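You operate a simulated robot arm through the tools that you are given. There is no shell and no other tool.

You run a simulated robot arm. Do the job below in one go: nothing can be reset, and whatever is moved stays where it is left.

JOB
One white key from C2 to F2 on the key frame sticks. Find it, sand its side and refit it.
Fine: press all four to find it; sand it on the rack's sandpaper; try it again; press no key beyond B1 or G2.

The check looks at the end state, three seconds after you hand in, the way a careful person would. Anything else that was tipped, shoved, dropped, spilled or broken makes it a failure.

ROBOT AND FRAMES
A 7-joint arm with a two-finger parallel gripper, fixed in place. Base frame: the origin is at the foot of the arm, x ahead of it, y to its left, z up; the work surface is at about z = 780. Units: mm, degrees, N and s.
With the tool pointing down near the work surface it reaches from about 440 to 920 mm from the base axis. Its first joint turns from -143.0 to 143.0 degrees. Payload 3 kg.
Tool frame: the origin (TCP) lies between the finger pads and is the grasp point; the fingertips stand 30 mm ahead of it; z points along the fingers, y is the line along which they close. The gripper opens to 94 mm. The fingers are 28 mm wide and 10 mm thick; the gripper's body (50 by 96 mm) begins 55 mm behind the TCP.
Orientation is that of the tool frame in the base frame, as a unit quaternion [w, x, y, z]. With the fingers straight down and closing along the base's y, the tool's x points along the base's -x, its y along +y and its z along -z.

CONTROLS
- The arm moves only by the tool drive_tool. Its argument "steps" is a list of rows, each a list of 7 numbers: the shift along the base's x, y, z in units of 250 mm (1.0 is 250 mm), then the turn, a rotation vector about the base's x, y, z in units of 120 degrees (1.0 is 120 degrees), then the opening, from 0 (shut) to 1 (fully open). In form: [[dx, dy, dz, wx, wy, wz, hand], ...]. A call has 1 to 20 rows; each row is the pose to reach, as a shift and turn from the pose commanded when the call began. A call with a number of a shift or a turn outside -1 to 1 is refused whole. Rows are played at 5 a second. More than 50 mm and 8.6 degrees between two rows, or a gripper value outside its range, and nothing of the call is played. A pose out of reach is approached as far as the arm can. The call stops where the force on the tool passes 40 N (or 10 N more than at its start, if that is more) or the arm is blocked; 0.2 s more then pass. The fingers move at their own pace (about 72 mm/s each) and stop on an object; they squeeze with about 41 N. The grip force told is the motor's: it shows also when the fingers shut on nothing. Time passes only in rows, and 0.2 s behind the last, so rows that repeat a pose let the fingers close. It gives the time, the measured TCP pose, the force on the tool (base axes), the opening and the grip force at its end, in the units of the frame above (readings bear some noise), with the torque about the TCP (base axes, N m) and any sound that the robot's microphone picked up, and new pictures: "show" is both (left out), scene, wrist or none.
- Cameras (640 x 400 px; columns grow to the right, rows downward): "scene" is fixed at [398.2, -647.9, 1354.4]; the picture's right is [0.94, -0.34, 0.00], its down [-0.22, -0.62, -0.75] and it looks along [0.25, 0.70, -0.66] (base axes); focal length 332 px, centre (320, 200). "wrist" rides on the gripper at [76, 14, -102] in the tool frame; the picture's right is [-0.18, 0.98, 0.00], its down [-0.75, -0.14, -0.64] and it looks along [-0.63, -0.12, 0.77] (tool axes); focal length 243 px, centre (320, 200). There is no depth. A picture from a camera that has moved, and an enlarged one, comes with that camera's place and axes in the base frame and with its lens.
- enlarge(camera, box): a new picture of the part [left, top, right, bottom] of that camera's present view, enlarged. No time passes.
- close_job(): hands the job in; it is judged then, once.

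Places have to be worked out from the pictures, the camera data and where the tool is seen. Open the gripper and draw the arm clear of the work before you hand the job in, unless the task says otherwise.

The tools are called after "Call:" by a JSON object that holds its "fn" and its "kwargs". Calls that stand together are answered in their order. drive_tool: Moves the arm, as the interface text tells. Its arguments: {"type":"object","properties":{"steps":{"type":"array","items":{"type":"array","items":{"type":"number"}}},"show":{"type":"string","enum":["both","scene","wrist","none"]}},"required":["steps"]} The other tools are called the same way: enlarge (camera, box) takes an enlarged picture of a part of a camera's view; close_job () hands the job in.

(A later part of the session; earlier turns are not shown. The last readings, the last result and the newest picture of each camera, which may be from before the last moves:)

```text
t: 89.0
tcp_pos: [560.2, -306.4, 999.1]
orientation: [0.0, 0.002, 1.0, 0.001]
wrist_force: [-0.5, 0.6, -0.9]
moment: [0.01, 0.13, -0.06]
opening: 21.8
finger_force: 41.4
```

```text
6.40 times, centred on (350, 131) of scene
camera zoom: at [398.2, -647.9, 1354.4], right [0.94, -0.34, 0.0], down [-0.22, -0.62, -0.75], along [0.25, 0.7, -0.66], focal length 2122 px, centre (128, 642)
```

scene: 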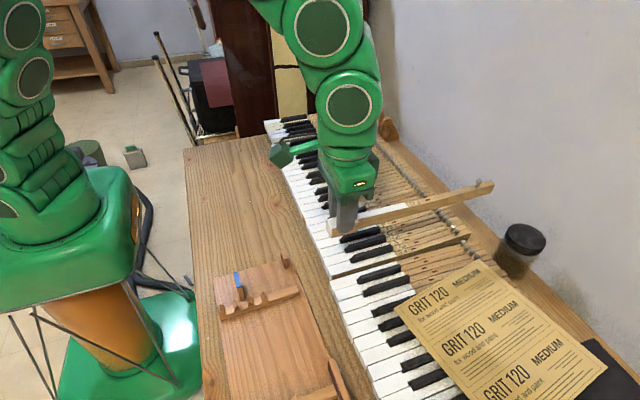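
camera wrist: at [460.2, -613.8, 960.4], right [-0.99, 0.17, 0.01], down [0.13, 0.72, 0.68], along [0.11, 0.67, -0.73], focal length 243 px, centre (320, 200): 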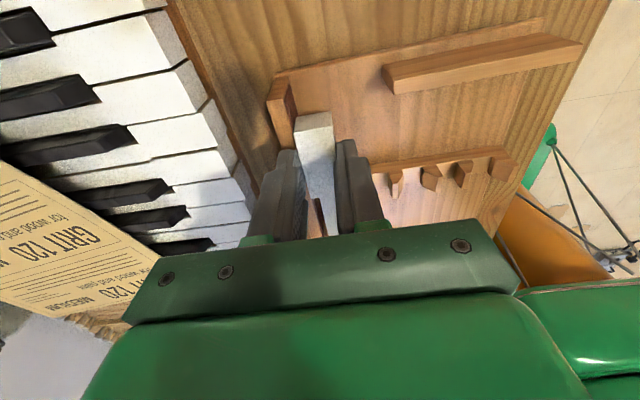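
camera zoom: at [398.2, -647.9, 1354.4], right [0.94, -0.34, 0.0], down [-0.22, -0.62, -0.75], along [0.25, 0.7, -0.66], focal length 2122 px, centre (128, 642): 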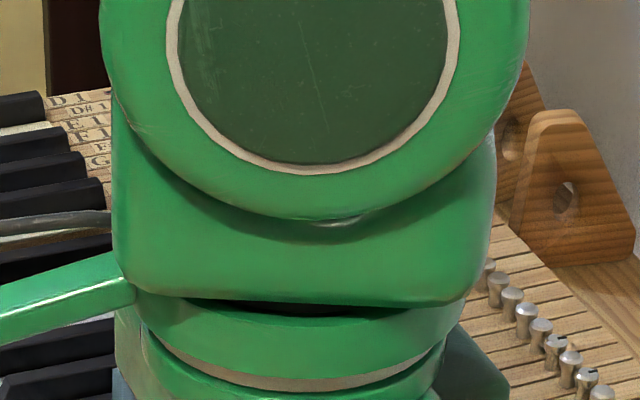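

View blocked by the arm. I carry the key back over D2's slot at a safe height and look from there.

Call:
{"fn": "drive_tool", "kwargs": {"steps": [[0, 0.12, 0, 0, 0, 0, 0.1], [0, 0.25, 0, 0, 0, 0, 0.1], [0, 0.38, 0, 0, 0, 0, 0.1], [0, 0.51, 0, 0, 0, 0, 0.1], [0, 0.64, 0, 0, 0, 0, 0.1], [0.02, 0.77, 0, 0, 0, 0, 0.1], [0.04, 0.9, 0, 0, 0, 0, 0.1], [0.042, 1.0, 0, 0, 0, 0, 0.1]], "show": "none"}}

Call:
{"fn": "drive_tool", "kwargs": {"steps": [[0, 0.12, 0, 0, 0, 0, 0.1], [0, 0.25, 0, 0, 0, 0, 0.1], [0, 0.38, 0, 0, 0, 0, 0.1], [0, 0.51, 0, 0, 0, 0, 0.1], [0, 0.64, 0, 0, 0, 0, 0.1], [0, 0.76, 0, 0, 0, 0, 0.1], [0, 0.84, 0, 0, 0, 0, 0.1], [0, 0.856, -0.08, 0, 0, 0, 0.1], [0, 0.856, -0.16, 0, 0, 0, 0.1], [0, 0.856, -0.22, 0, 0, 0, 0.1], [0, 0.856, -0.22, 0, 0, 0, 0.1]], "show": "both"}}

Call:
{"fn": "enlarge", "kwargs": {"camera": "scene", "box": [255, 85, 415, 185]}}

Call:
{"fn": "enlarge", "kwargs": {"camera": "wrist", "box": [220, 60, 420, 220]}}

```text
t: 90.8
tcp_pos: [572.7, -58.3, 999.1]
orientation: [0.001, 0.002, 1.0, 0.0]
wrist_force: [-0.3, 0.3, -1.4]
moment: [-0.01, 0.16, -0.03]
opening: 21.9
finger_force: 40.8
```

```text
t: 93.2
tcp_pos: [569.3, 155.3, 944.9]
orientation: [-0.001, 0.0, 1.0, 0.0]
wrist_force: [0.1, 0.1, -0.7]
moment: [0.03, 0.11, -0.03]
opening: 21.9
finger_force: 40.6
camera wrist: at [493.1, 170.8, 1046.9], right [0.18, 0.98, 0.0], down [0.75, -0.14, 0.64], along [0.63, -0.12, -0.77], focal length 243 px, centre (320, 200)
```

scene: 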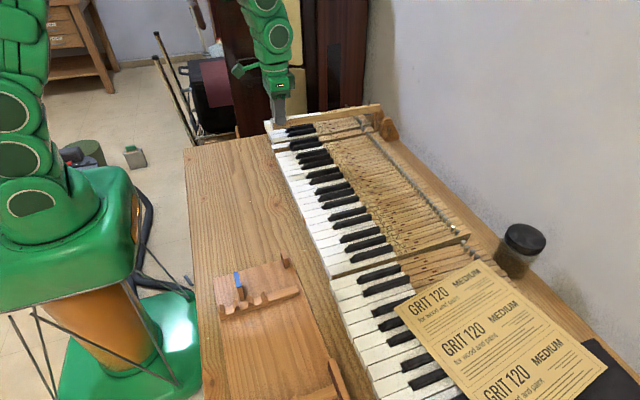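
wrist: 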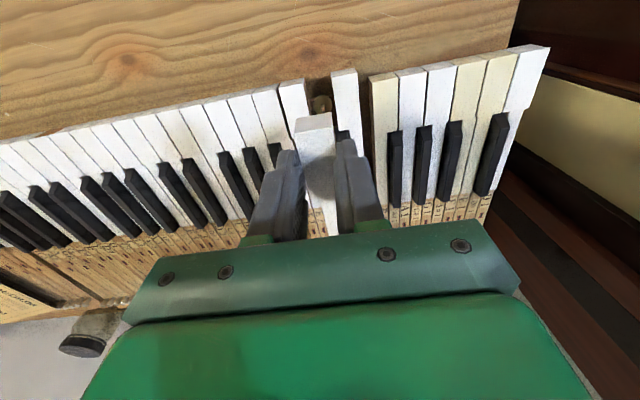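

```text
4.00 times, centred on (335, 135) of scene
camera zoom: at [398.2, -647.9, 1354.4], right [0.94, -0.34, 0.0], down [-0.22, -0.62, -0.75], along [0.25, 0.7, -0.66], focal length 1326 px, centre (260, 460)
```

zoom: 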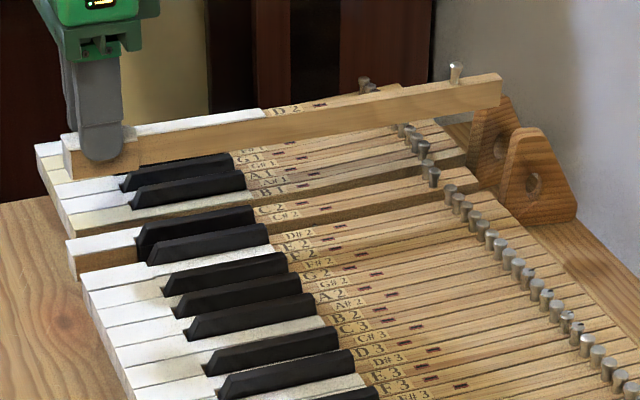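

```text
2.50 times, centred on (320, 140) of wrist
camera zoom: at [493.1, 170.8, 1046.9], right [0.18, 0.98, 0.0], down [0.75, -0.14, 0.64], along [0.63, -0.12, -0.77], focal length 606 px, centre (320, 350)
```

zoom: 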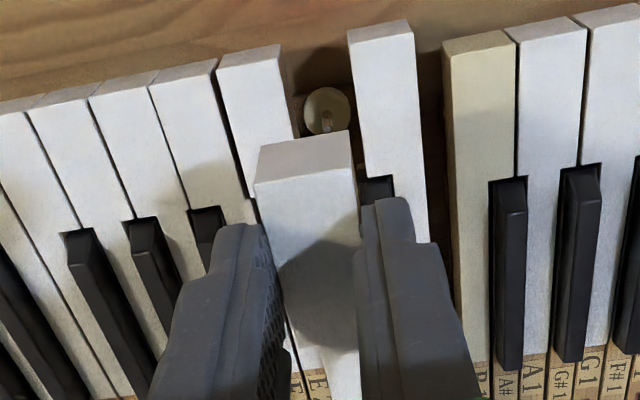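

The front guide pin with its felt disc is visible in the slot. I lower to exactly the height where I inspected the key during removal (TCP z 897.85) to compare the attitude picture-to-picture.

Call:
{"fn": "drive_tool", "kwargs": {"steps": [[0, 0, -0.06, 0, 0, 0, 0.1], [0, 0, -0.12, 0, 0, 0, 0.1], [0, 0, -0.182, 0, 0, 0, 0.1], [0, 0, -0.182, 0, 0, 0, 0.1]], "show": "wrist"}}

Call:
{"fn": "enlarge", "kwargs": {"camera": "scene", "box": [262, 105, 342, 155]}}

Call:
{"fn": "enlarge", "kwargs": {"camera": "scene", "box": [310, 100, 390, 150]}}

Call:
{"fn": "enlarge", "kwargs": {"camera": "wrist", "box": [220, 80, 420, 220]}}

```text
t: 94.2
tcp_pos: [571.9, 156.7, 897.2]
orientation: [0.001, 0.0, 1.0, 0.0]
wrist_force: [-0.1, -0.7, -0.6]
moment: [0.01, 0.16, -0.01]
opening: 21.8
finger_force: 40.8
camera wrist: at [494.8, 171.1, 999.9], right [0.18, 0.98, 0.0], down [0.75, -0.14, 0.64], along [0.63, -0.12, -0.77], focal length 243 px, centre (320, 200)
```

wrist: 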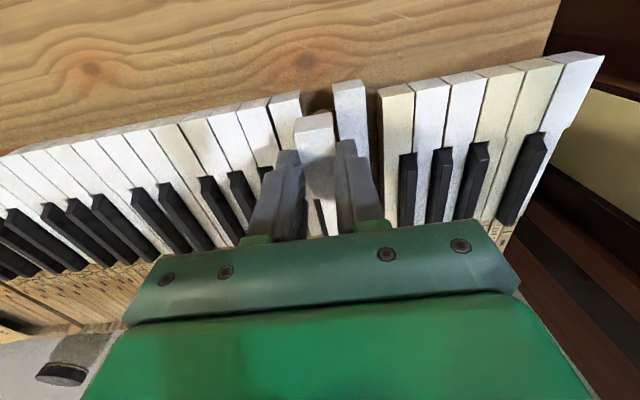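

```text
8.00 times, centred on (302, 130) of scene
camera zoom: at [398.2, -647.9, 1354.4], right [0.94, -0.34, 0.0], down [-0.22, -0.62, -0.75], along [0.25, 0.7, -0.66], focal length 2652 px, centre (464, 760)
```

zoom: 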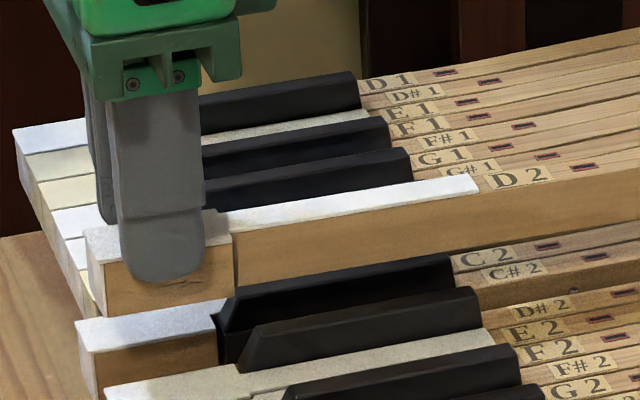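

```text
8.00 times, centred on (350, 125) of scene
camera zoom: at [398.2, -647.9, 1354.4], right [0.94, -0.34, 0.0], down [-0.22, -0.62, -0.75], along [0.25, 0.7, -0.66], focal length 2652 px, centre (80, 800)
```

zoom: 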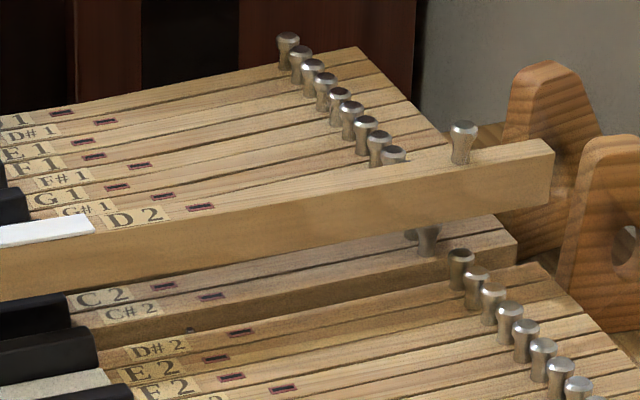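

```text
2.86 times, centred on (320, 150) of wrist
camera zoom: at [494.8, 171.1, 999.9], right [0.18, 0.98, 0.0], down [0.75, -0.14, 0.64], along [0.63, -0.12, -0.77], focal length 693 px, centre (320, 343)
```

zoom: 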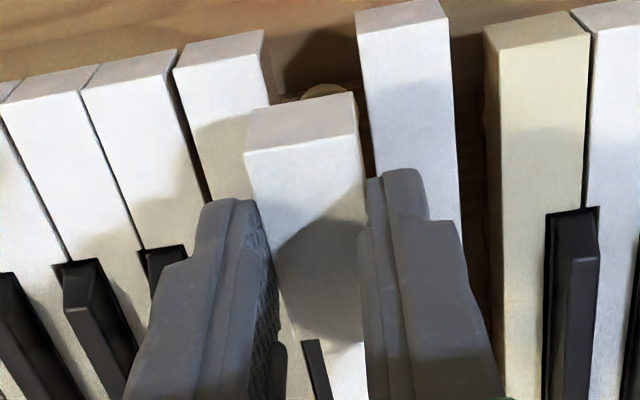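

Compared with the removal pictures, D2's tail now hangs ~1.1° lower (its capstan is ~14 px lower), while the head sits the same. I zoom in on the head's side again, where a few dark marks may still be visible, before deciding to refit.

Call:
{"fn": "enlarge", "kwargs": {"camera": "scene", "box": [268, 122, 300, 146]}}

```text
16.00 times, centred on (284, 134) of scene
camera zoom: at [398.2, -647.9, 1354.4], right [0.94, -0.34, 0.0], down [-0.22, -0.62, -0.75], along [0.25, 0.7, -0.66], focal length 5304 px, centre (896, 1256)
```

zoom: 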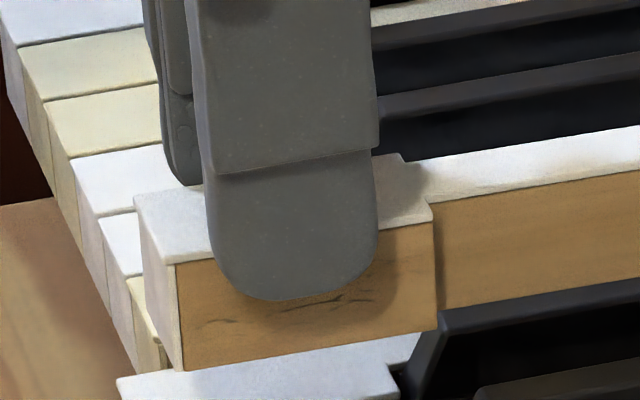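

Some dark marks are still visible on the right side at mid-height, so the sanding so far may be partial. I carry the key back to the spot where I first photographed the marks, for a like-for-like comparison.

Call:
{"fn": "drive_tool", "kwargs": {"steps": [[0, 0, 0.12, 0, 0, 0, 0.1], [0, 0, 0.26, 0, 0, 0, 0.1], [0, 0, 0.4, 0, 0, 0, 0.1], [-0.02, -0.1, 0.4, 0, 0, 0, 0.1], [-0.04, -0.22, 0.4, 0, 0, 0, 0.1], [-0.06, -0.34, 0.4, 0, 0, 0, 0.1], [-0.08, -0.46, 0.4, 0, 0, 0, 0.1], [-0.1, -0.58, 0.4, 0, 0, 0, 0.1], [-0.12, -0.7, 0.4, 0, 0, 0, 0.1], [-0.12, -0.82, 0.4, 0, 0, 0, 0.1], [-0.12, -0.94, 0.4, 0, 0, 0, 0.1], [-0.12, -1.0, 0.4, 0, 0, 0, 0.1], [-0.12, -1.0, 0.4, 0, 0, 0, 0.1]], "show": "none"}}

Call:
{"fn": "enlarge", "kwargs": {"camera": "scene", "box": [275, 120, 355, 170]}}

Call:
{"fn": "enlarge", "kwargs": {"camera": "scene", "box": [278, 145, 310, 170]}}

```text
t: 97.0
tcp_pos: [539.5, -93.5, 997.6]
orientation: [0.0, 0.0, 1.0, 0.0]
wrist_force: [0.4, 0.2, -1.0]
moment: [-0.01, 0.21, -0.03]
opening: 21.6
finger_force: 40.9
```

```text
8.00 times, centred on (315, 145) of scene
camera zoom: at [398.2, -647.9, 1354.4], right [0.94, -0.34, 0.0], down [-0.22, -0.62, -0.75], along [0.25, 0.7, -0.66], focal length 2652 px, centre (360, 640)
```

zoom: 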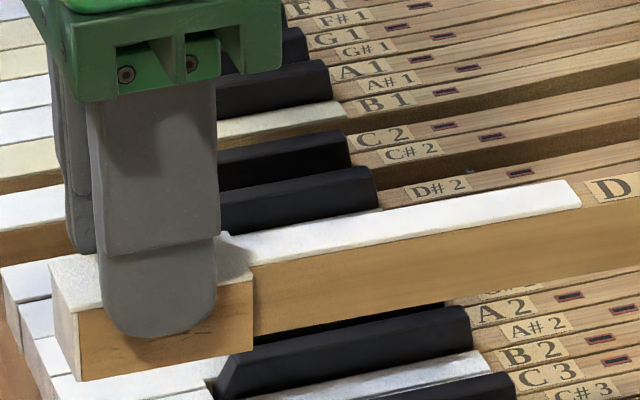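

```text
16.00 times, centred on (294, 158) of scene
camera zoom: at [398.2, -647.9, 1354.4], right [0.94, -0.34, 0.0], down [-0.22, -0.62, -0.75], along [0.25, 0.7, -0.66], focal length 5304 px, centre (736, 880)
```

zoom: 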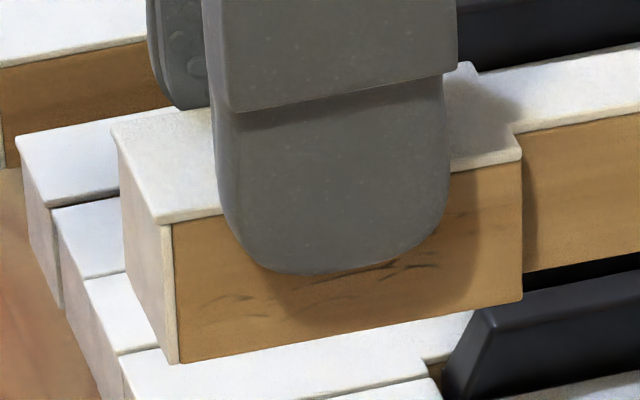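

At the same spot the marks are clearly fainter than before sanding, but not gone, so sanding fades them and more is needed. I turn the key again and go back to the rack for more light strokes.

Call:
{"fn": "drive_tool", "kwargs": {"steps": [[0, 0, 0, 0, 0, 0.068, 0.1], [0, 0, 0, 0, 0, 0.136, 0.1], [0, 0, 0, 0, 0, 0.204, 0.1], [0, 0, 0, 0, 0, 0.272, 0.1], [0, 0, 0, 0, 0, 0.34, 0.1], [0, 0, 0, 0, 0, 0.408, 0.1], [0, 0, 0, 0, 0, 0.476, 0.1], [0, 0, 0, 0, 0, 0.544, 0.1], [0, 0, 0, 0, 0, 0.612, 0.1], [0, 0, 0, 0, 0, 0.68, 0.1], [0, 0, 0, 0, 0, 0.74, 0.1], [0, 0, 0, 0, 0, 0.757, 0.1]], "show": "none"}}

Call:
{"fn": "drive_tool", "kwargs": {"steps": [[-0.03, -0.12, 0, 0, 0, 0, 0.1], [-0.06, -0.25, 0, 0, 0, 0, 0.1], [-0.1, -0.38, 0, 0, 0, 0, 0.1], [-0.14, -0.51, 0, 0, 0, 0, 0.1], [-0.18, -0.64, 0, 0, 0, 0, 0.1], [-0.22, -0.77, 0, 0, 0, 0, 0.1], [-0.26, -0.9, 0, 0, 0, 0, 0.1], [-0.28, -1.0, 0, 0, 0, 0, 0.1]], "show": "none"}}

Call:
{"fn": "drive_tool", "kwargs": {"steps": [[0, -0.12, 0, 0.01, 0, 0, 0.1], [0, -0.25, 0, 0.02, 0, 0, 0.1], [0, -0.38, 0, 0.03, 0, 0, 0.1], [0, -0.5, 0, 0.035, 0, 0, 0.1], [0, -0.62, 0, 0.035, 0, 0, 0.1], [0, -0.65, -0.12, 0.035, 0, 0, 0.1], [0, -0.65, -0.24, 0.035, 0, 0, 0.1], [0, -0.65, -0.36, 0.035, 0, 0, 0.1], [0, -0.65, -0.46, 0.035, 0, 0, 0.1], [0, -0.65, -0.5, 0.035, 0, 0, 0.1], [0, -0.65, -0.5, 0.035, 0, 0, 0.1]], "show": "wrist"}}

Call:
{"fn": "enlarge", "kwargs": {"camera": "wrist", "box": [230, 0, 370, 160]}}

```text
t: 99.6
tcp_pos: [539.0, -92.8, 997.0]
orientation: [0.0, 0.713, -0.701, 0.001]
wrist_force: [0.1, -0.4, -0.5]
moment: [-0.15, 0.01, -0.01]
opening: 21.6
finger_force: 41.3
```

```text
t: 101.4
tcp_pos: [469.5, -343.1, 997.7]
orientation: [0.0, 0.712, -0.702, 0.0]
wrist_force: [0.3, 0.0, 0.0]
moment: [-0.16, 0.01, 0.0]
opening: 21.6
finger_force: 41.3
```

```text
t: 103.8
tcp_pos: [469.4, -506.9, 870.9]
orientation: [-0.026, 0.712, -0.702, -0.026]
wrist_force: [0.0, -0.4, -0.5]
moment: [-0.17, -0.04, -0.04]
opening: 21.5
finger_force: 40.8
camera wrist: at [455.7, -590.0, 967.4], right [-0.99, 0.17, 0.01], down [0.13, 0.71, 0.7], along [0.11, 0.69, -0.72], focal length 243 px, centre (320, 200)
```

wrist: 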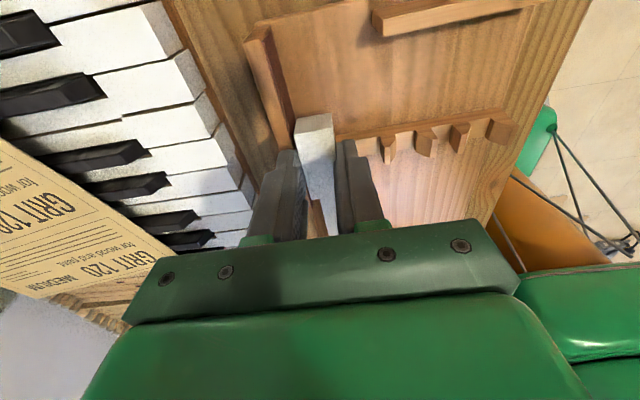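

```text
2.50 times, centred on (300, 80) of wrist
camera zoom: at [455.7, -590.0, 967.4], right [-0.99, 0.17, 0.01], down [0.13, 0.71, 0.7], along [0.11, 0.69, -0.72], focal length 606 px, centre (370, 500)
```

zoom: 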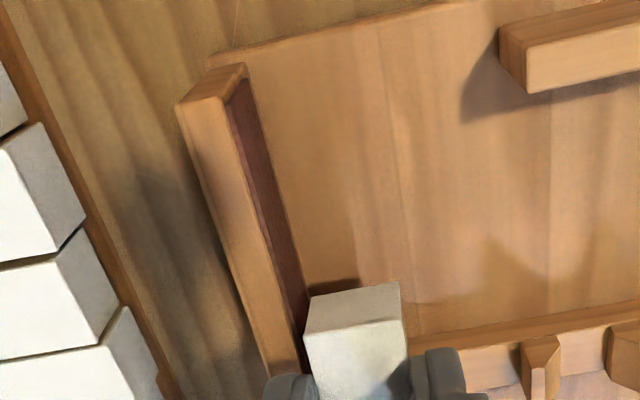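

I lower to TCP z ≈ 861.6 (fingers just above the block top, more of the marked band facing the paper) and approach the face gently.

Call:
{"fn": "drive_tool", "kwargs": {"steps": [[0, 0, -0.02, 0, 0, 0, 0.1], [0, 0, -0.045, 0, 0, 0, 0.1], [0.004, 0, -0.045, 0, 0, 0, 0.1], [0.01, 0, -0.045, 0, 0, 0, 0.1], [0.012, 0, -0.045, 0, 0, 0, 0.1], [0.012, 0, -0.045, 0, 0, 0, 0.1]], "show": "none"}}

Call:
{"fn": "drive_tool", "kwargs": {"steps": [[0.001, 0, 0, 0, 0, 0, 0.1], [0.002, 0, 0, 0, 0, 0, 0.1], [0.002, 0, 0, 0, 0, 0, 0.1]], "show": "none"}}

Call:
{"fn": "drive_tool", "kwargs": {"steps": [[0.001, 0, 0, 0, 0, 0, 0.1], [0.001, 0, 0, 0, 0, 0, 0.1], [0.001, 0, 0, 0, 0, 0, 0.1]], "show": "none"}}

```text
t: 105.2
tcp_pos: [473.1, -506.1, 860.7]
orientation: [-0.026, 0.711, -0.702, -0.027]
wrist_force: [0.0, 0.1, -0.6]
moment: [-0.17, 0.0, -0.06]
opening: 21.8
finger_force: 40.9
```

```text
t: 106.0
tcp_pos: [474.2, -507.2, 860.0]
orientation: [-0.027, 0.711, -0.702, -0.027]
wrist_force: [-4.3, 2.4, 11.5]
moment: [-0.2, -0.06, 0.02]
opening: 21.8
finger_force: 41.2
```

```text
t: 106.8
tcp_pos: [473.4, -507.1, 860.3]
orientation: [-0.025, 0.711, -0.702, -0.026]
wrist_force: [-0.7, 0.9, 0.7]
moment: [-0.19, -0.05, 0.03]
opening: 21.8
finger_force: 40.4
```

The finger brushed the block's top (Fz 11 N), so the block top is at z ≈ 831. I raise by 2 mm and find the light side contact again.

Call:
{"fn": "drive_tool", "kwargs": {"steps": [[-0.003, 0, 0.004, 0, 0, 0, 0.1], [-0.003, 0, 0.008, 0, 0, 0, 0.1], [-0.003, 0, 0.008, 0, 0, 0, 0.1]], "show": "none"}}

Call:
{"fn": "drive_tool", "kwargs": {"steps": [[0.001, 0, 0, 0, 0, 0, 0.1], [0.002, 0, 0, 0, 0, 0, 0.1], [0.002, 0, 0, 0, 0, 0, 0.1]], "show": "none"}}

Call:
{"fn": "drive_tool", "kwargs": {"steps": [[0.001, 0, 0, 0, 0, 0, 0.1], [0.002, 0, 0, 0, 0, 0, 0.1], [0.002, 0, 0, 0, 0, 0, 0.1]], "show": "none"}}

Call:
{"fn": "drive_tool", "kwargs": {"steps": [[0.001, 0, 0, 0, 0, 0, 0.1], [0.001, 0, 0, 0, 0, 0, 0.1], [0.001, 0, 0, 0, 0, 0, 0.1]], "show": "none"}}

```text
t: 107.6
tcp_pos: [472.6, -505.4, 862.3]
orientation: [-0.026, 0.712, -0.701, -0.027]
wrist_force: [0.0, -0.5, 0.0]
moment: [-0.17, 0.02, 0.0]
opening: 21.7
finger_force: 41.0
```

```text
t: 108.4
tcp_pos: [474.3, -505.8, 862.4]
orientation: [-0.026, 0.712, -0.702, -0.026]
wrist_force: [0.3, 0.7, -1.4]
moment: [-0.18, 0.02, -0.02]
opening: 21.8
finger_force: 40.9
```

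```text
t: 109.2
tcp_pos: [474.2, -504.8, 862.8]
orientation: [-0.026, 0.711, -0.702, -0.026]
wrist_force: [-2.5, 0.0, 0.2]
moment: [-0.14, 0.09, 0.05]
opening: 22.0
finger_force: 40.9
```

```text
t: 110.0
tcp_pos: [475.2, -506.2, 862.5]
orientation: [-0.025, 0.712, -0.701, -0.027]
wrist_force: [-0.1, -0.4, -0.2]
moment: [-0.19, 0.03, 0.01]
opening: 21.9
finger_force: 41.0
```

Contact is flickering near x = 474.1–474.35. I step a bit more and then stroke.

Call:
{"fn": "drive_tool", "kwargs": {"steps": [[0.001, 0, 0, 0, 0, 0, 0.1], [0.001, 0, 0, 0, 0, 0, 0.1], [0.001, 0, 0, 0, 0, 0, 0.1]], "show": "none"}}

Call:
{"fn": "drive_tool", "kwargs": {"steps": [[0.001, 0, 0, 0, 0, 0, 0.1], [0.001, 0, 0, 0, 0, 0, 0.1], [0.001, 0, 0, 0, 0, 0, 0.1]], "show": "none"}}

Call:
{"fn": "drive_tool", "kwargs": {"steps": [[-0.0002, 0.012, 0, 0, 0, 0, 0.1], [-0.0003, 0.024, 0, 0, 0, 0, 0.1], [-0.0005, 0.036, 0, 0, 0, 0, 0.1], [-0.0007, 0.048, 0, 0, 0, 0, 0.1], [-0.0008, 0.06, 0, 0, 0, 0, 0.1]], "show": "none"}}

```text
t: 110.8
tcp_pos: [474.2, -504.9, 863.4]
orientation: [-0.025, 0.712, -0.701, -0.026]
wrist_force: [0.1, 0.9, -1.0]
moment: [-0.13, -0.02, -0.03]
opening: 21.9
finger_force: 41.1
```

```text
t: 111.6
tcp_pos: [473.2, -507.8, 863.4]
orientation: [-0.026, 0.711, -0.702, -0.025]
wrist_force: [-0.6, -0.3, -1.7]
moment: [-0.14, 0.0, 0.02]
opening: 21.5
finger_force: 40.5
```

```text
t: 112.8
tcp_pos: [473.7, -491.5, 863.4]
orientation: [-0.026, 0.711, -0.702, -0.027]
wrist_force: [0.4, 0.1, -1.0]
moment: [-0.14, 0.01, -0.02]
opening: 22.0
finger_force: 40.9
```

The rack slides away at small forces because each x-step slightly overshoots. I switch to a very slow continuous advance combined with long strokes, so the paper rubs at only the rack's light friction force; I will set the rack back in place afterwards.

Call:
{"fn": "drive_tool", "kwargs": {"steps": [[0.0003, 0, 0, 0, 0, 0, 0.1], [0.0006, 0, 0, 0, 0, 0, 0.1], [0.0009, 0, 0, 0, 0, 0, 0.1], [0.0012, 0, 0, 0, 0, 0, 0.1], [0.0015, 0, 0, 0, 0, 0, 0.1], [0.0018, 0, 0, 0, 0, 0, 0.1], [0.0021, 0, 0, 0, 0, 0, 0.1], [0.0024, 0, 0, 0, 0, 0, 0.1]], "show": "wrist"}}

Call:
{"fn": "enlarge", "kwargs": {"camera": "wrist", "box": [230, 0, 370, 160]}}

```text
t: 114.6
tcp_pos: [474.9, -492.2, 863.3]
orientation: [-0.026, 0.712, -0.702, -0.026]
wrist_force: [-3.9, -0.8, -2.2]
moment: [-0.17, 0.15, 0.07]
opening: 21.5
finger_force: 40.6
camera wrist: at [460.6, -574.6, 959.6], right [-0.99, 0.17, 0.01], down [0.13, 0.71, 0.7], along [0.11, 0.69, -0.72], focal length 243 px, centre (320, 200)
```

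wrist: 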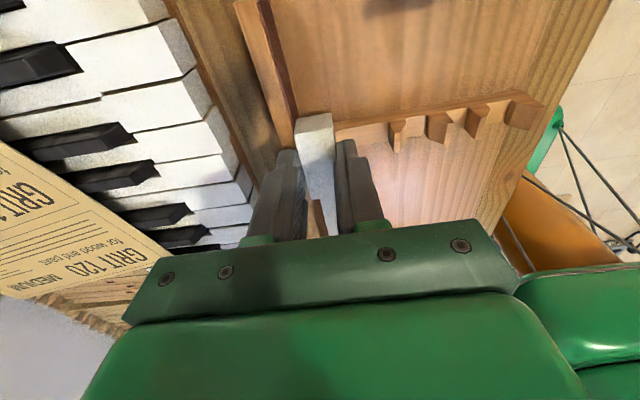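

```text
2.50 times, centred on (300, 80) of wrist
camera zoom: at [460.6, -574.6, 959.6], right [-0.99, 0.17, 0.01], down [0.13, 0.71, 0.7], along [0.11, 0.69, -0.72], focal length 606 px, centre (370, 500)
```

zoom: 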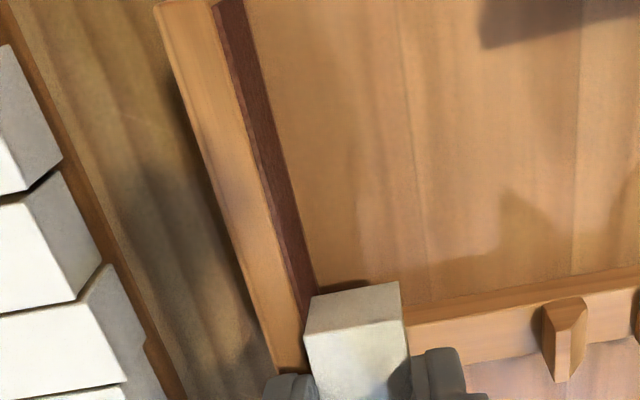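

Now a steady 3.9 N contact. I stroke slowly toward -y for 48 mm following the face's slope.

Call:
{"fn": "drive_tool", "kwargs": {"steps": [[0.00025, -0.012, 0, 0, 0, 0, 0.1], [0.0005, -0.024, 0, 0, 0, 0, 0.1], [0.00075, -0.036, 0, 0, 0, 0, 0.1], [0.001, -0.048, 0, 0, 0, 0, 0.1], [0.00125, -0.06, 0, 0, 0, 0, 0.1], [0.0015, -0.072, 0, 0, 0, 0, 0.1], [0.00175, -0.084, 0, 0, 0, 0, 0.1], [0.002, -0.096, 0, 0, 0, 0, 0.1]], "show": "none"}}

Call:
{"fn": "drive_tool", "kwargs": {"steps": [[0.00025, -0.012, 0, 0, 0, 0, 0.1], [0.0005, -0.024, 0, 0, 0, 0, 0.1], [0.00075, -0.036, 0, 0, 0, 0, 0.1], [0.001, -0.048, 0, 0, 0, 0, 0.1], [0.00125, -0.06, 0, 0, 0, 0, 0.1], [0.0015, -0.072, 0, 0, 0, 0, 0.1], [0.00175, -0.084, 0, 0, 0, 0, 0.1], [0.002, -0.096, 0, 0, 0, 0, 0.1]], "show": "none"}}

```text
t: 116.4
tcp_pos: [476.2, -515.0, 862.3]
orientation: [-0.026, 0.712, -0.701, -0.025]
wrist_force: [0.1, -0.1, -1.6]
moment: [-0.18, -0.01, 0.02]
opening: 21.8
finger_force: 40.8
```

```text
t: 118.2
tcp_pos: [475.4, -538.5, 863.0]
orientation: [-0.026, 0.712, -0.702, -0.026]
wrist_force: [0.0, -0.3, -1.4]
moment: [-0.18, -0.03, 0.0]
opening: 21.8
finger_force: 40.5
```

Contact was lost in that direction. At y ≈ -539 I advance slowly again to find where the face is.

Call:
{"fn": "drive_tool", "kwargs": {"steps": [[0.0004, 0, 0, 0, 0, 0, 0.1], [0.0008, 0, 0, 0, 0, 0, 0.1], [0.0012, 0, 0, 0, 0, 0, 0.1], [0.0016, 0, 0, 0, 0, 0, 0.1], [0.002, 0, 0, 0, 0, 0, 0.1]], "show": "none"}}

Call:
{"fn": "drive_tool", "kwargs": {"steps": [[0.0004, 0, 0, 0, 0, 0, 0.1], [0.0008, 0, 0, 0, 0, 0, 0.1], [0.0012, 0, 0, 0, 0, 0, 0.1], [0.0016, 0, 0, 0, 0, 0, 0.1], [0.002, 0, 0, 0, 0, 0, 0.1]], "show": "none"}}

Call:
{"fn": "drive_tool", "kwargs": {"steps": [[0.0004, 0, 0, 0, 0, 0, 0.1], [0.0008, 0, 0, 0, 0, 0, 0.1], [0.0012, 0, 0, 0, 0, 0, 0.1], [0.0016, 0, 0, 0, 0, 0, 0.1], [0.002, 0, 0, 0, 0, 0, 0.1]], "show": "none"}}

```text
t: 119.4
tcp_pos: [476.0, -538.9, 863.3]
orientation: [-0.025, 0.711, -0.702, -0.026]
wrist_force: [-4.1, -0.9, 0.1]
moment: [-0.18, 0.16, 0.09]
opening: 21.9
finger_force: 41.0
```

```text
t: 120.6
tcp_pos: [475.9, -538.4, 863.2]
orientation: [-0.026, 0.712, -0.702, -0.026]
wrist_force: [-2.2, -0.4, -0.5]
moment: [-0.09, 0.03, 0.04]
opening: 21.7
finger_force: 40.9
```

```text
t: 121.8
tcp_pos: [478.2, -538.2, 864.4]
orientation: [-0.026, 0.711, -0.702, -0.026]
wrist_force: [-2.8, 1.5, -1.5]
moment: [-0.09, 0.07, 0.13]
opening: 21.8
finger_force: 40.8
```

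My advance pushed the rack further (it now seems rotated by a few degrees). I back off and rise to look at the rack's pose before doing anything else; I intend to nudge it back square before further sanding.

Call:
{"fn": "drive_tool", "kwargs": {"steps": [[-0.02, 0, 0, 0, 0, 0, 0.1], [-0.04, 0, 0.08, 0, 0, 0, 0.1], [-0.1, 0, 0.2, 0, 0, 0, 0.1], [-0.2, 0.02, 0.3, 0, 0, 0, 0.1], [-0.27, 0.075, 0.36, 0, 0, 0, 0.1], [-0.27, 0.155, 0.36, 0, 0, 0, 0.1], [-0.27, 0.155, 0.36, 0, 0, 0, 0.1]], "show": "wrist"}}

Call:
{"fn": "enlarge", "kwargs": {"camera": "wrist", "box": [140, 0, 400, 200]}}

```text
t: 123.4
tcp_pos: [409.3, -502.7, 952.3]
orientation: [-0.025, 0.712, -0.702, -0.026]
wrist_force: [0.2, -0.5, -0.7]
moment: [-0.15, -0.01, -0.01]
opening: 21.7
finger_force: 41.5
camera wrist: at [395.2, -585.8, 1048.3], right [-0.99, 0.17, 0.01], down [0.13, 0.71, 0.7], along [0.11, 0.69, -0.72], focal length 243 px, centre (320, 200)
```

wrist: 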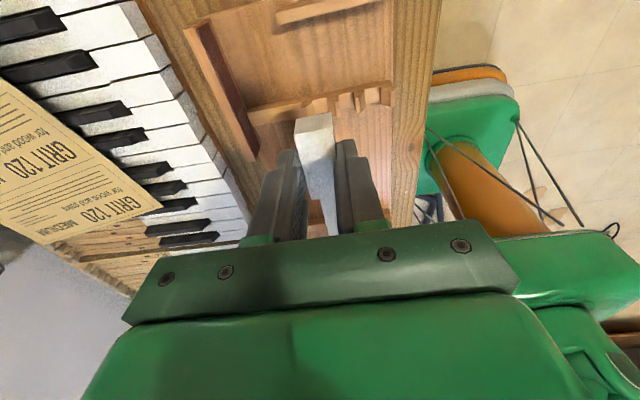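

```text
2.00 times, centred on (270, 100) of wrist
camera zoom: at [395.2, -585.8, 1048.3], right [-0.99, 0.17, 0.01], down [0.13, 0.71, 0.7], along [0.11, 0.69, -0.72], focal length 485 px, centre (420, 400)
```

zoom: 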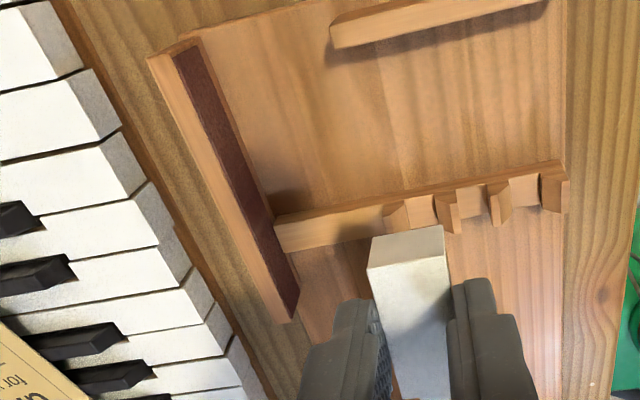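

The rack's block is now ~9 mm off in +x and a bit rotated; I'll set it back later with free fingers. First I check what the sanding achieved: I carry D2 back, inspect the marks at the same reference spot, and then refit and try it.

Call:
{"fn": "drive_tool", "kwargs": {"steps": [[0.04, 0.05, 0.1, -0.01, 0, 0, 0.1], [0.08, 0.15, 0.178, -0.02, 0, 0, 0.1], [0.12, 0.28, 0.178, -0.035, 0, 0, 0.1], [0.16, 0.41, 0.178, -0.035, 0, 0, 0.1], [0.2, 0.54, 0.178, -0.035, 0, 0, 0.1], [0.24, 0.67, 0.178, -0.035, 0, 0, 0.1], [0.28, 0.8, 0.178, -0.035, 0, 0, 0.1], [0.32, 0.92, 0.178, -0.035, 0, 0, 0.1], [0.36, 1.0, 0.178, -0.035, 0, 0, 0.1]], "show": "none"}}

Call:
{"fn": "drive_tool", "kwargs": {"steps": [[0.06, 0.12, 0, 0, 0, 0, 0.1], [0.12, 0.25, 0, 0, 0, 0, 0.1], [0.1594, 0.38, 0, 0, 0, 0, 0.1], [0.1594, 0.51, 0, 0, 0, 0, 0.1], [0.1594, 0.627, 0, 0, 0, 0, 0.1]], "show": "none"}}

Call:
{"fn": "drive_tool", "kwargs": {"steps": [[0, 0, 0, 0, 0, -0.068, 0.1], [0, 0, 0, 0, 0, -0.136, 0.1], [0, 0, 0, 0, 0, -0.204, 0.1], [0, 0, 0, 0, 0, -0.272, 0.1], [0, 0, 0, 0, 0, -0.34, 0.1], [0, 0, 0, 0, 0, -0.408, 0.1], [0, 0, 0, 0, 0, -0.476, 0.1], [0, 0, 0, 0, 0, -0.544, 0.1], [0, 0, 0, 0, 0, -0.612, 0.1], [0, 0, 0, 0, 0, -0.68, 0.1], [0, 0, 0, 0, 0, -0.74, 0.1], [0, 0, 0, 0, 0, -0.757, 0.1], [0, 0, 0, 0, 0, -0.757, 0.1]], "show": "scene"}}

Call:
{"fn": "enlarge", "kwargs": {"camera": "scene", "box": [278, 145, 310, 170]}}

Call:
{"fn": "enlarge", "kwargs": {"camera": "scene", "box": [180, 240, 500, 400]}}

```text
t: 125.4
tcp_pos: [499.6, -251.1, 997.7]
orientation: [0.0, 0.712, -0.702, 0.0]
wrist_force: [-0.2, 0.2, -0.5]
moment: [-0.18, 0.02, 0.0]
opening: 21.6
finger_force: 41.2
```

```text
t: 126.6
tcp_pos: [540.5, -89.2, 999.7]
orientation: [0.0, 0.712, -0.702, 0.0]
wrist_force: [-0.5, 0.1, -0.5]
moment: [-0.16, 0.01, 0.0]
opening: 21.7
finger_force: 40.6
```

```text
t: 129.4
tcp_pos: [540.2, -94.0, 998.9]
orientation: [0.001, 0.001, 1.0, 0.001]
wrist_force: [-0.3, 0.4, -0.6]
moment: [0.01, 0.16, 0.01]
opening: 21.7
finger_force: 40.8
```

scene: 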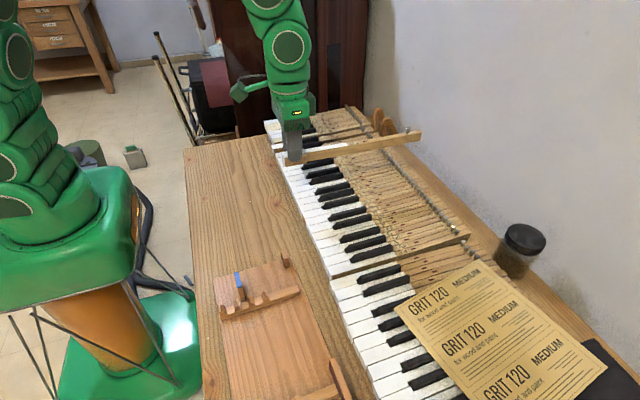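

```text
16.00 times, centred on (294, 158) of scene
camera zoom: at [398.2, -647.9, 1354.4], right [0.94, -0.34, 0.0], down [-0.22, -0.62, -0.75], along [0.25, 0.7, -0.66], focal length 5304 px, centre (736, 880)
```

zoom: 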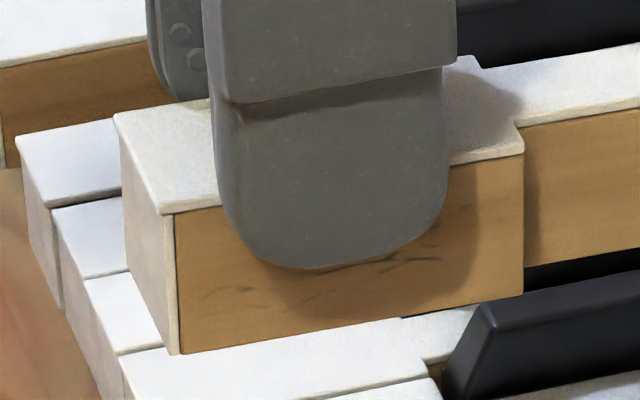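

```text
2.00 times, centred on (340, 320) of scene
camera zoom: at [398.2, -647.9, 1354.4], right [0.94, -0.34, 0.0], down [-0.22, -0.62, -0.75], along [0.25, 0.7, -0.66], focal length 663 px, centre (280, -40)
```

zoom: 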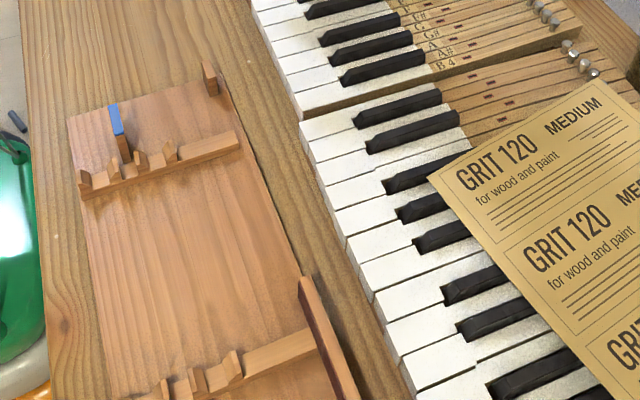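

Marks look fainter but still faintly there. I now go over the slot with the tool pitched 1.2° tail-up to compensate the droop, and compare against the removal picture before lowering.

Call:
{"fn": "drive_tool", "kwargs": {"steps": [[0.02, 0.12, 0, 0, -0.002, 0, 0.1], [0.04, 0.25, 0, 0, -0.004, 0, 0.1], [0.06, 0.38, 0, 0, -0.006, 0, 0.1], [0.08, 0.51, 0, 0, -0.008, 0, 0.1], [0.1, 0.64, 0, 0, -0.01, 0, 0.1], [0.12, 0.77, 0, 0, -0.01, 0, 0.1], [0.12, 0.9, 0, 0, -0.01, 0, 0.1], [0.12, 0.999, 0, 0, -0.01, 0, 0.1], [0.12, 0.999, -0.14, 0, -0.01, 0, 0.1], [0.12, 0.999, -0.28, 0, -0.01, 0, 0.1], [0.12, 0.999, -0.401, 0, -0.01, 0, 0.1], [0.12, 0.999, -0.401, 0, -0.01, 0, 0.1]], "show": "wrist"}}

Call:
{"fn": "enlarge", "kwargs": {"camera": "scene", "box": [310, 100, 390, 150]}}

Call:
{"fn": "enlarge", "kwargs": {"camera": "scene", "box": [262, 105, 342, 155]}}

Call:
{"fn": "enlarge", "kwargs": {"camera": "wrist", "box": [220, 80, 420, 220]}}

```text
t: 132.0
tcp_pos: [567.8, 151.0, 896.8]
orientation: [0.01, 0.0, 1.0, 0.0]
wrist_force: [0.8, 0.0, -1.4]
moment: [-0.01, 0.18, 0.02]
opening: 21.6
finger_force: 41.0
camera wrist: at [489.2, 166.3, 997.3], right [0.18, 0.98, 0.0], down [0.74, -0.14, 0.66], along [0.65, -0.12, -0.75], focal length 243 px, centre (320, 200)
```

wrist: 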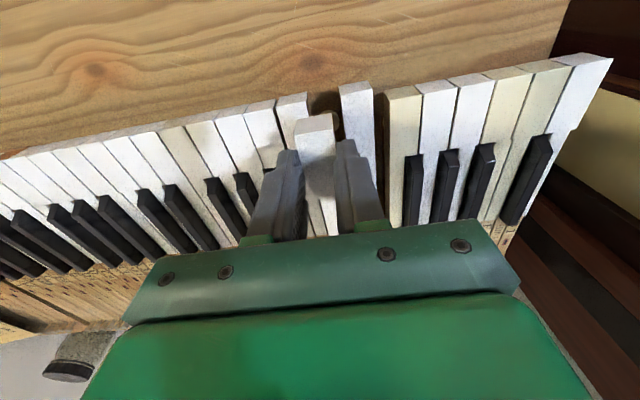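

```text
8.00 times, centred on (350, 125) of scene
camera zoom: at [398.2, -647.9, 1354.4], right [0.94, -0.34, 0.0], down [-0.22, -0.62, -0.75], along [0.25, 0.7, -0.66], focal length 2652 px, centre (80, 800)
```

zoom: 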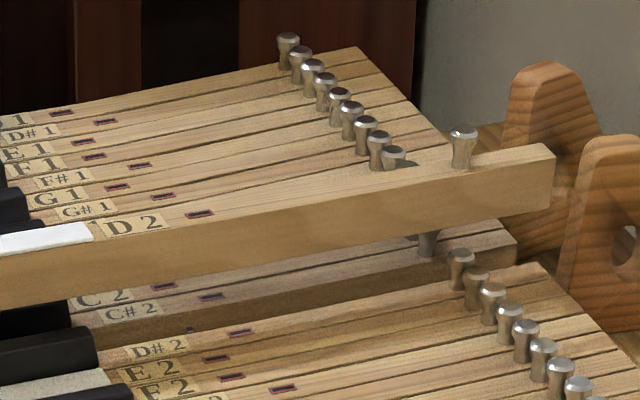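

```text
8.00 times, centred on (302, 130) of scene
camera zoom: at [398.2, -647.9, 1354.4], right [0.94, -0.34, 0.0], down [-0.22, -0.62, -0.75], along [0.25, 0.7, -0.66], focal length 2652 px, centre (464, 760)
```

zoom: 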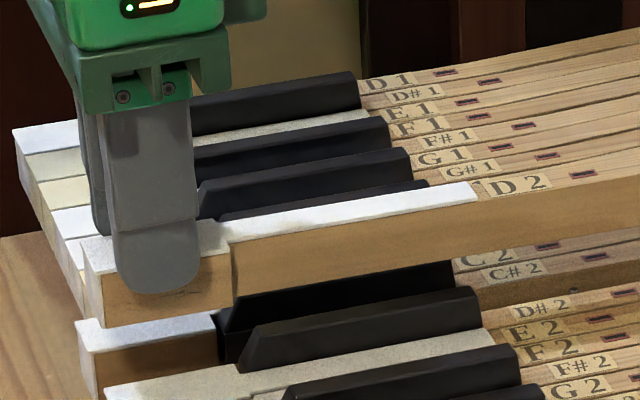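

```text
2.86 times, centred on (320, 150) of wrist
camera zoom: at [489.2, 166.3, 997.3], right [0.18, 0.98, 0.0], down [0.74, -0.14, 0.66], along [0.65, -0.12, -0.75], focal length 693 px, centre (320, 343)
```

zoom: 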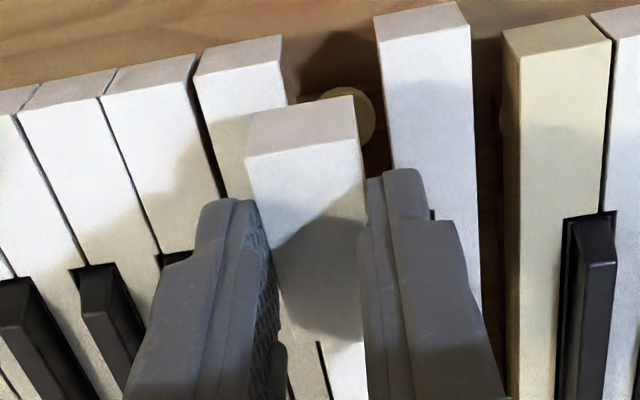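

The pose readout says y ≈ 151 instead of the commanded 156.3, and the picture agrees the key is off toward E2. I wait a moment and re-read before doing anything else.

Call:
{"fn": "drive_tool", "kwargs": {"steps": [[0, 0, 0, 0, 0, 0, 0.1], [0, 0, 0, 0, 0, 0, 0.1], [0, 0, 0, 0, 0, 0, 0.1]], "show": "wrist"}}

Call:
{"fn": "enlarge", "kwargs": {"camera": "wrist", "box": [220, 80, 420, 220]}}

```text
t: 132.8
tcp_pos: [568.2, 152.1, 897.9]
orientation: [0.011, 0.0, 1.0, 0.0]
wrist_force: [-0.5, -0.5, -0.1]
moment: [0.0, 0.16, -0.01]
opening: 21.6
finger_force: 41.2
camera wrist: at [489.4, 166.3, 997.5], right [0.18, 0.98, 0.0], down [0.74, -0.14, 0.66], along [0.65, -0.12, -0.75], focal length 243 px, centre (320, 200)
```

wrist: 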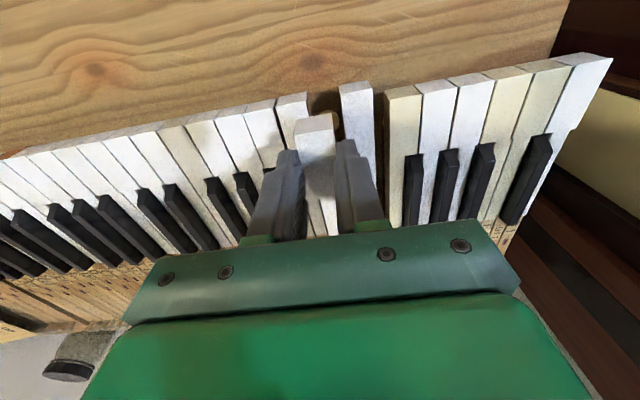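

```text
2.86 times, centred on (320, 150) of wrist
camera zoom: at [489.4, 166.3, 997.5], right [0.18, 0.98, 0.0], down [0.74, -0.14, 0.66], along [0.65, -0.12, -0.75], focal length 693 px, centre (320, 343)
```

zoom: 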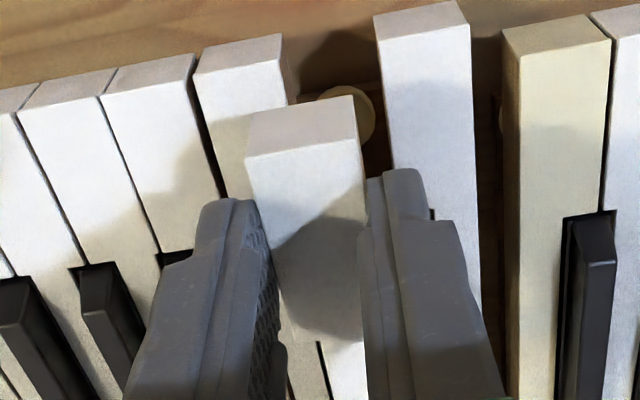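

The tool really stands at about (568, 151.8), a few mm short. I correct by (+2.1, +4.6) mm and verify against the slot.

Call:
{"fn": "drive_tool", "kwargs": {"steps": [[0.004, 0.009, 0, 0, 0, 0, 0.1], [0.0084, 0.0184, 0, 0, 0, 0, 0.1], [0.0084, 0.0184, 0, 0, 0, 0, 0.1], [0.0084, 0.0184, 0, 0, 0, 0, 0.1]], "show": "wrist"}}

Call:
{"fn": "enlarge", "kwargs": {"camera": "wrist", "box": [220, 80, 420, 220]}}

Call:
{"fn": "enlarge", "kwargs": {"camera": "scene", "box": [310, 100, 390, 150]}}

Call:
{"fn": "enlarge", "kwargs": {"camera": "scene", "box": [262, 105, 342, 155]}}

```text
t: 133.8
tcp_pos: [571.7, 157.8, 897.3]
orientation: [0.01, 0.0, 1.0, 0.0]
wrist_force: [0.4, -0.6, -1.1]
moment: [0.03, 0.15, -0.02]
opening: 21.7
finger_force: 40.5
camera wrist: at [492.2, 173.1, 998.2], right [0.18, 0.98, 0.0], down [0.74, -0.14, 0.66], along [0.65, -0.12, -0.75], focal length 243 px, centre (320, 200)
```

wrist: 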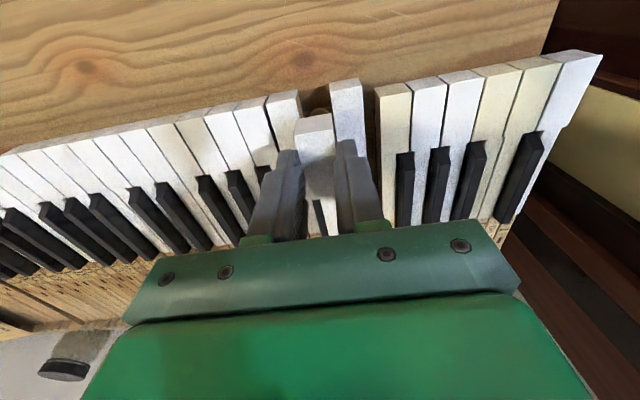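

```text
2.86 times, centred on (320, 150) of wrist
camera zoom: at [492.2, 173.1, 998.2], right [0.18, 0.98, 0.0], down [0.74, -0.14, 0.66], along [0.65, -0.12, -0.75], focal length 693 px, centre (320, 343)
```

zoom: 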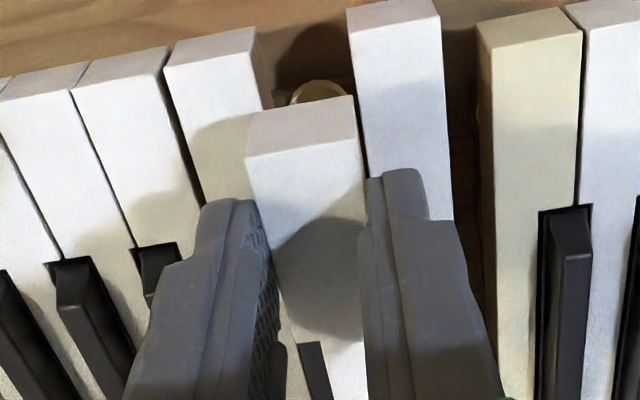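

```text
8.00 times, centred on (350, 125) of scene
camera zoom: at [398.2, -647.9, 1354.4], right [0.94, -0.34, 0.0], down [-0.22, -0.62, -0.75], along [0.25, 0.7, -0.66], focal length 2652 px, centre (80, 800)
```

zoom: 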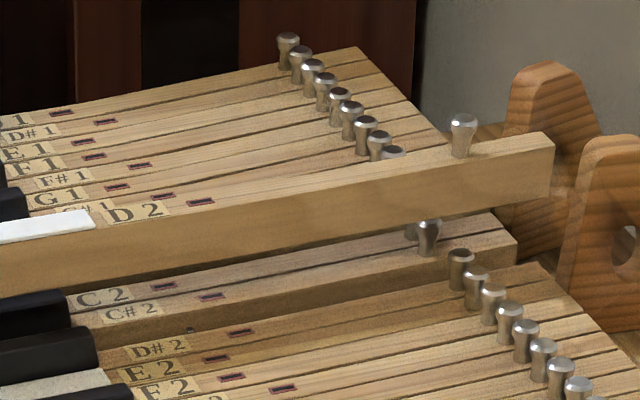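

```text
8.00 times, centred on (302, 130) of scene
camera zoom: at [398.2, -647.9, 1354.4], right [0.94, -0.34, 0.0], down [-0.22, -0.62, -0.75], along [0.25, 0.7, -0.66], focal length 2652 px, centre (464, 760)
```

zoom: 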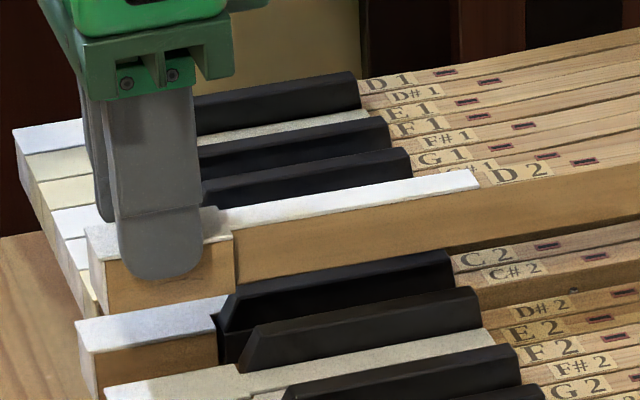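

The images show the key slipped about 2 mm tailward in the grip during sanding, and the tool now sits ~2.3 mm too far toward C2 relative to the removal view. I correct by (-2, -2.3) mm and compare again.

Call:
{"fn": "drive_tool", "kwargs": {"steps": [[-0.004, -0.005, 0, 0, 0, 0, 0.1], [-0.008, -0.0092, 0, 0, 0, 0, 0.1], [-0.008, -0.0092, 0, 0, 0, 0, 0.1], [-0.008, -0.0092, 0, 0, 0, 0, 0.1]], "show": "wrist"}}

Call:
{"fn": "enlarge", "kwargs": {"camera": "wrist", "box": [220, 80, 420, 220]}}

```text
t: 134.8
tcp_pos: [567.9, 158.1, 899.2]
orientation: [0.01, -0.001, 1.0, 0.0]
wrist_force: [0.6, -0.4, -0.5]
moment: [0.0, 0.16, -0.01]
opening: 22.0
finger_force: 41.2
camera wrist: at [489.8, 172.8, 998.2], right [0.18, 0.98, 0.0], down [0.74, -0.14, 0.66], along [0.65, -0.12, -0.75], focal length 243 px, centre (320, 200)
```

wrist: 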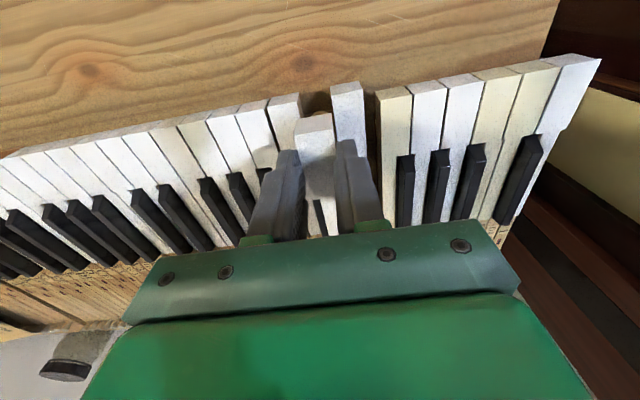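

```text
2.86 times, centred on (320, 150) of wrist
camera zoom: at [489.8, 172.8, 998.2], right [0.18, 0.98, 0.0], down [0.74, -0.14, 0.66], along [0.65, -0.12, -0.75], focal length 693 px, centre (320, 343)
```

zoom: 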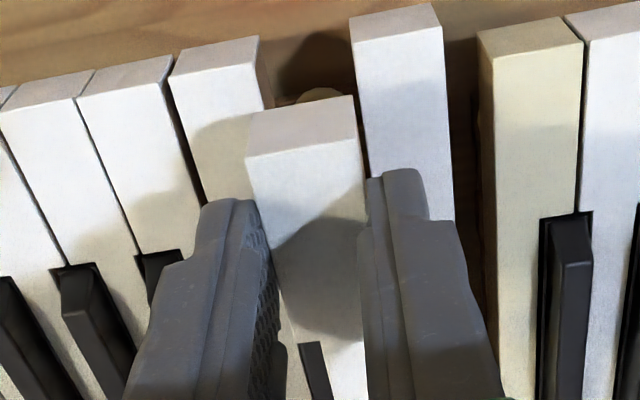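

The arm's actual moves differ from commands by about a millimetre, so I servo visually. I check the scene view for the fore–aft alignment as well.

Call:
{"fn": "enlarge", "kwargs": {"camera": "scene", "box": [262, 105, 342, 155]}}

Call:
{"fn": "enlarge", "kwargs": {"camera": "scene", "box": [310, 100, 390, 150]}}

```text
8.00 times, centred on (302, 130) of scene
camera zoom: at [398.2, -647.9, 1354.4], right [0.94, -0.34, 0.0], down [-0.22, -0.62, -0.75], along [0.25, 0.7, -0.66], focal length 2652 px, centre (464, 760)
```

zoom: 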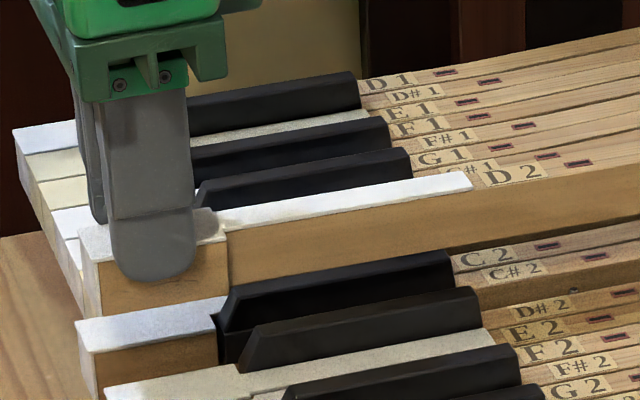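

```text
8.00 times, centred on (350, 125) of scene
camera zoom: at [398.2, -647.9, 1354.4], right [0.94, -0.34, 0.0], down [-0.22, -0.62, -0.75], along [0.25, 0.7, -0.66], focal length 2652 px, centre (80, 800)
```

zoom: 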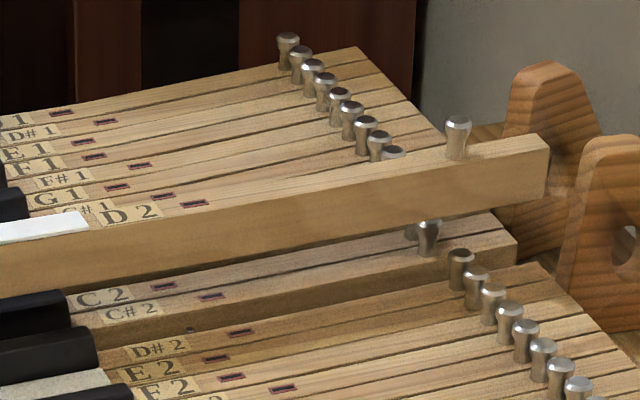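

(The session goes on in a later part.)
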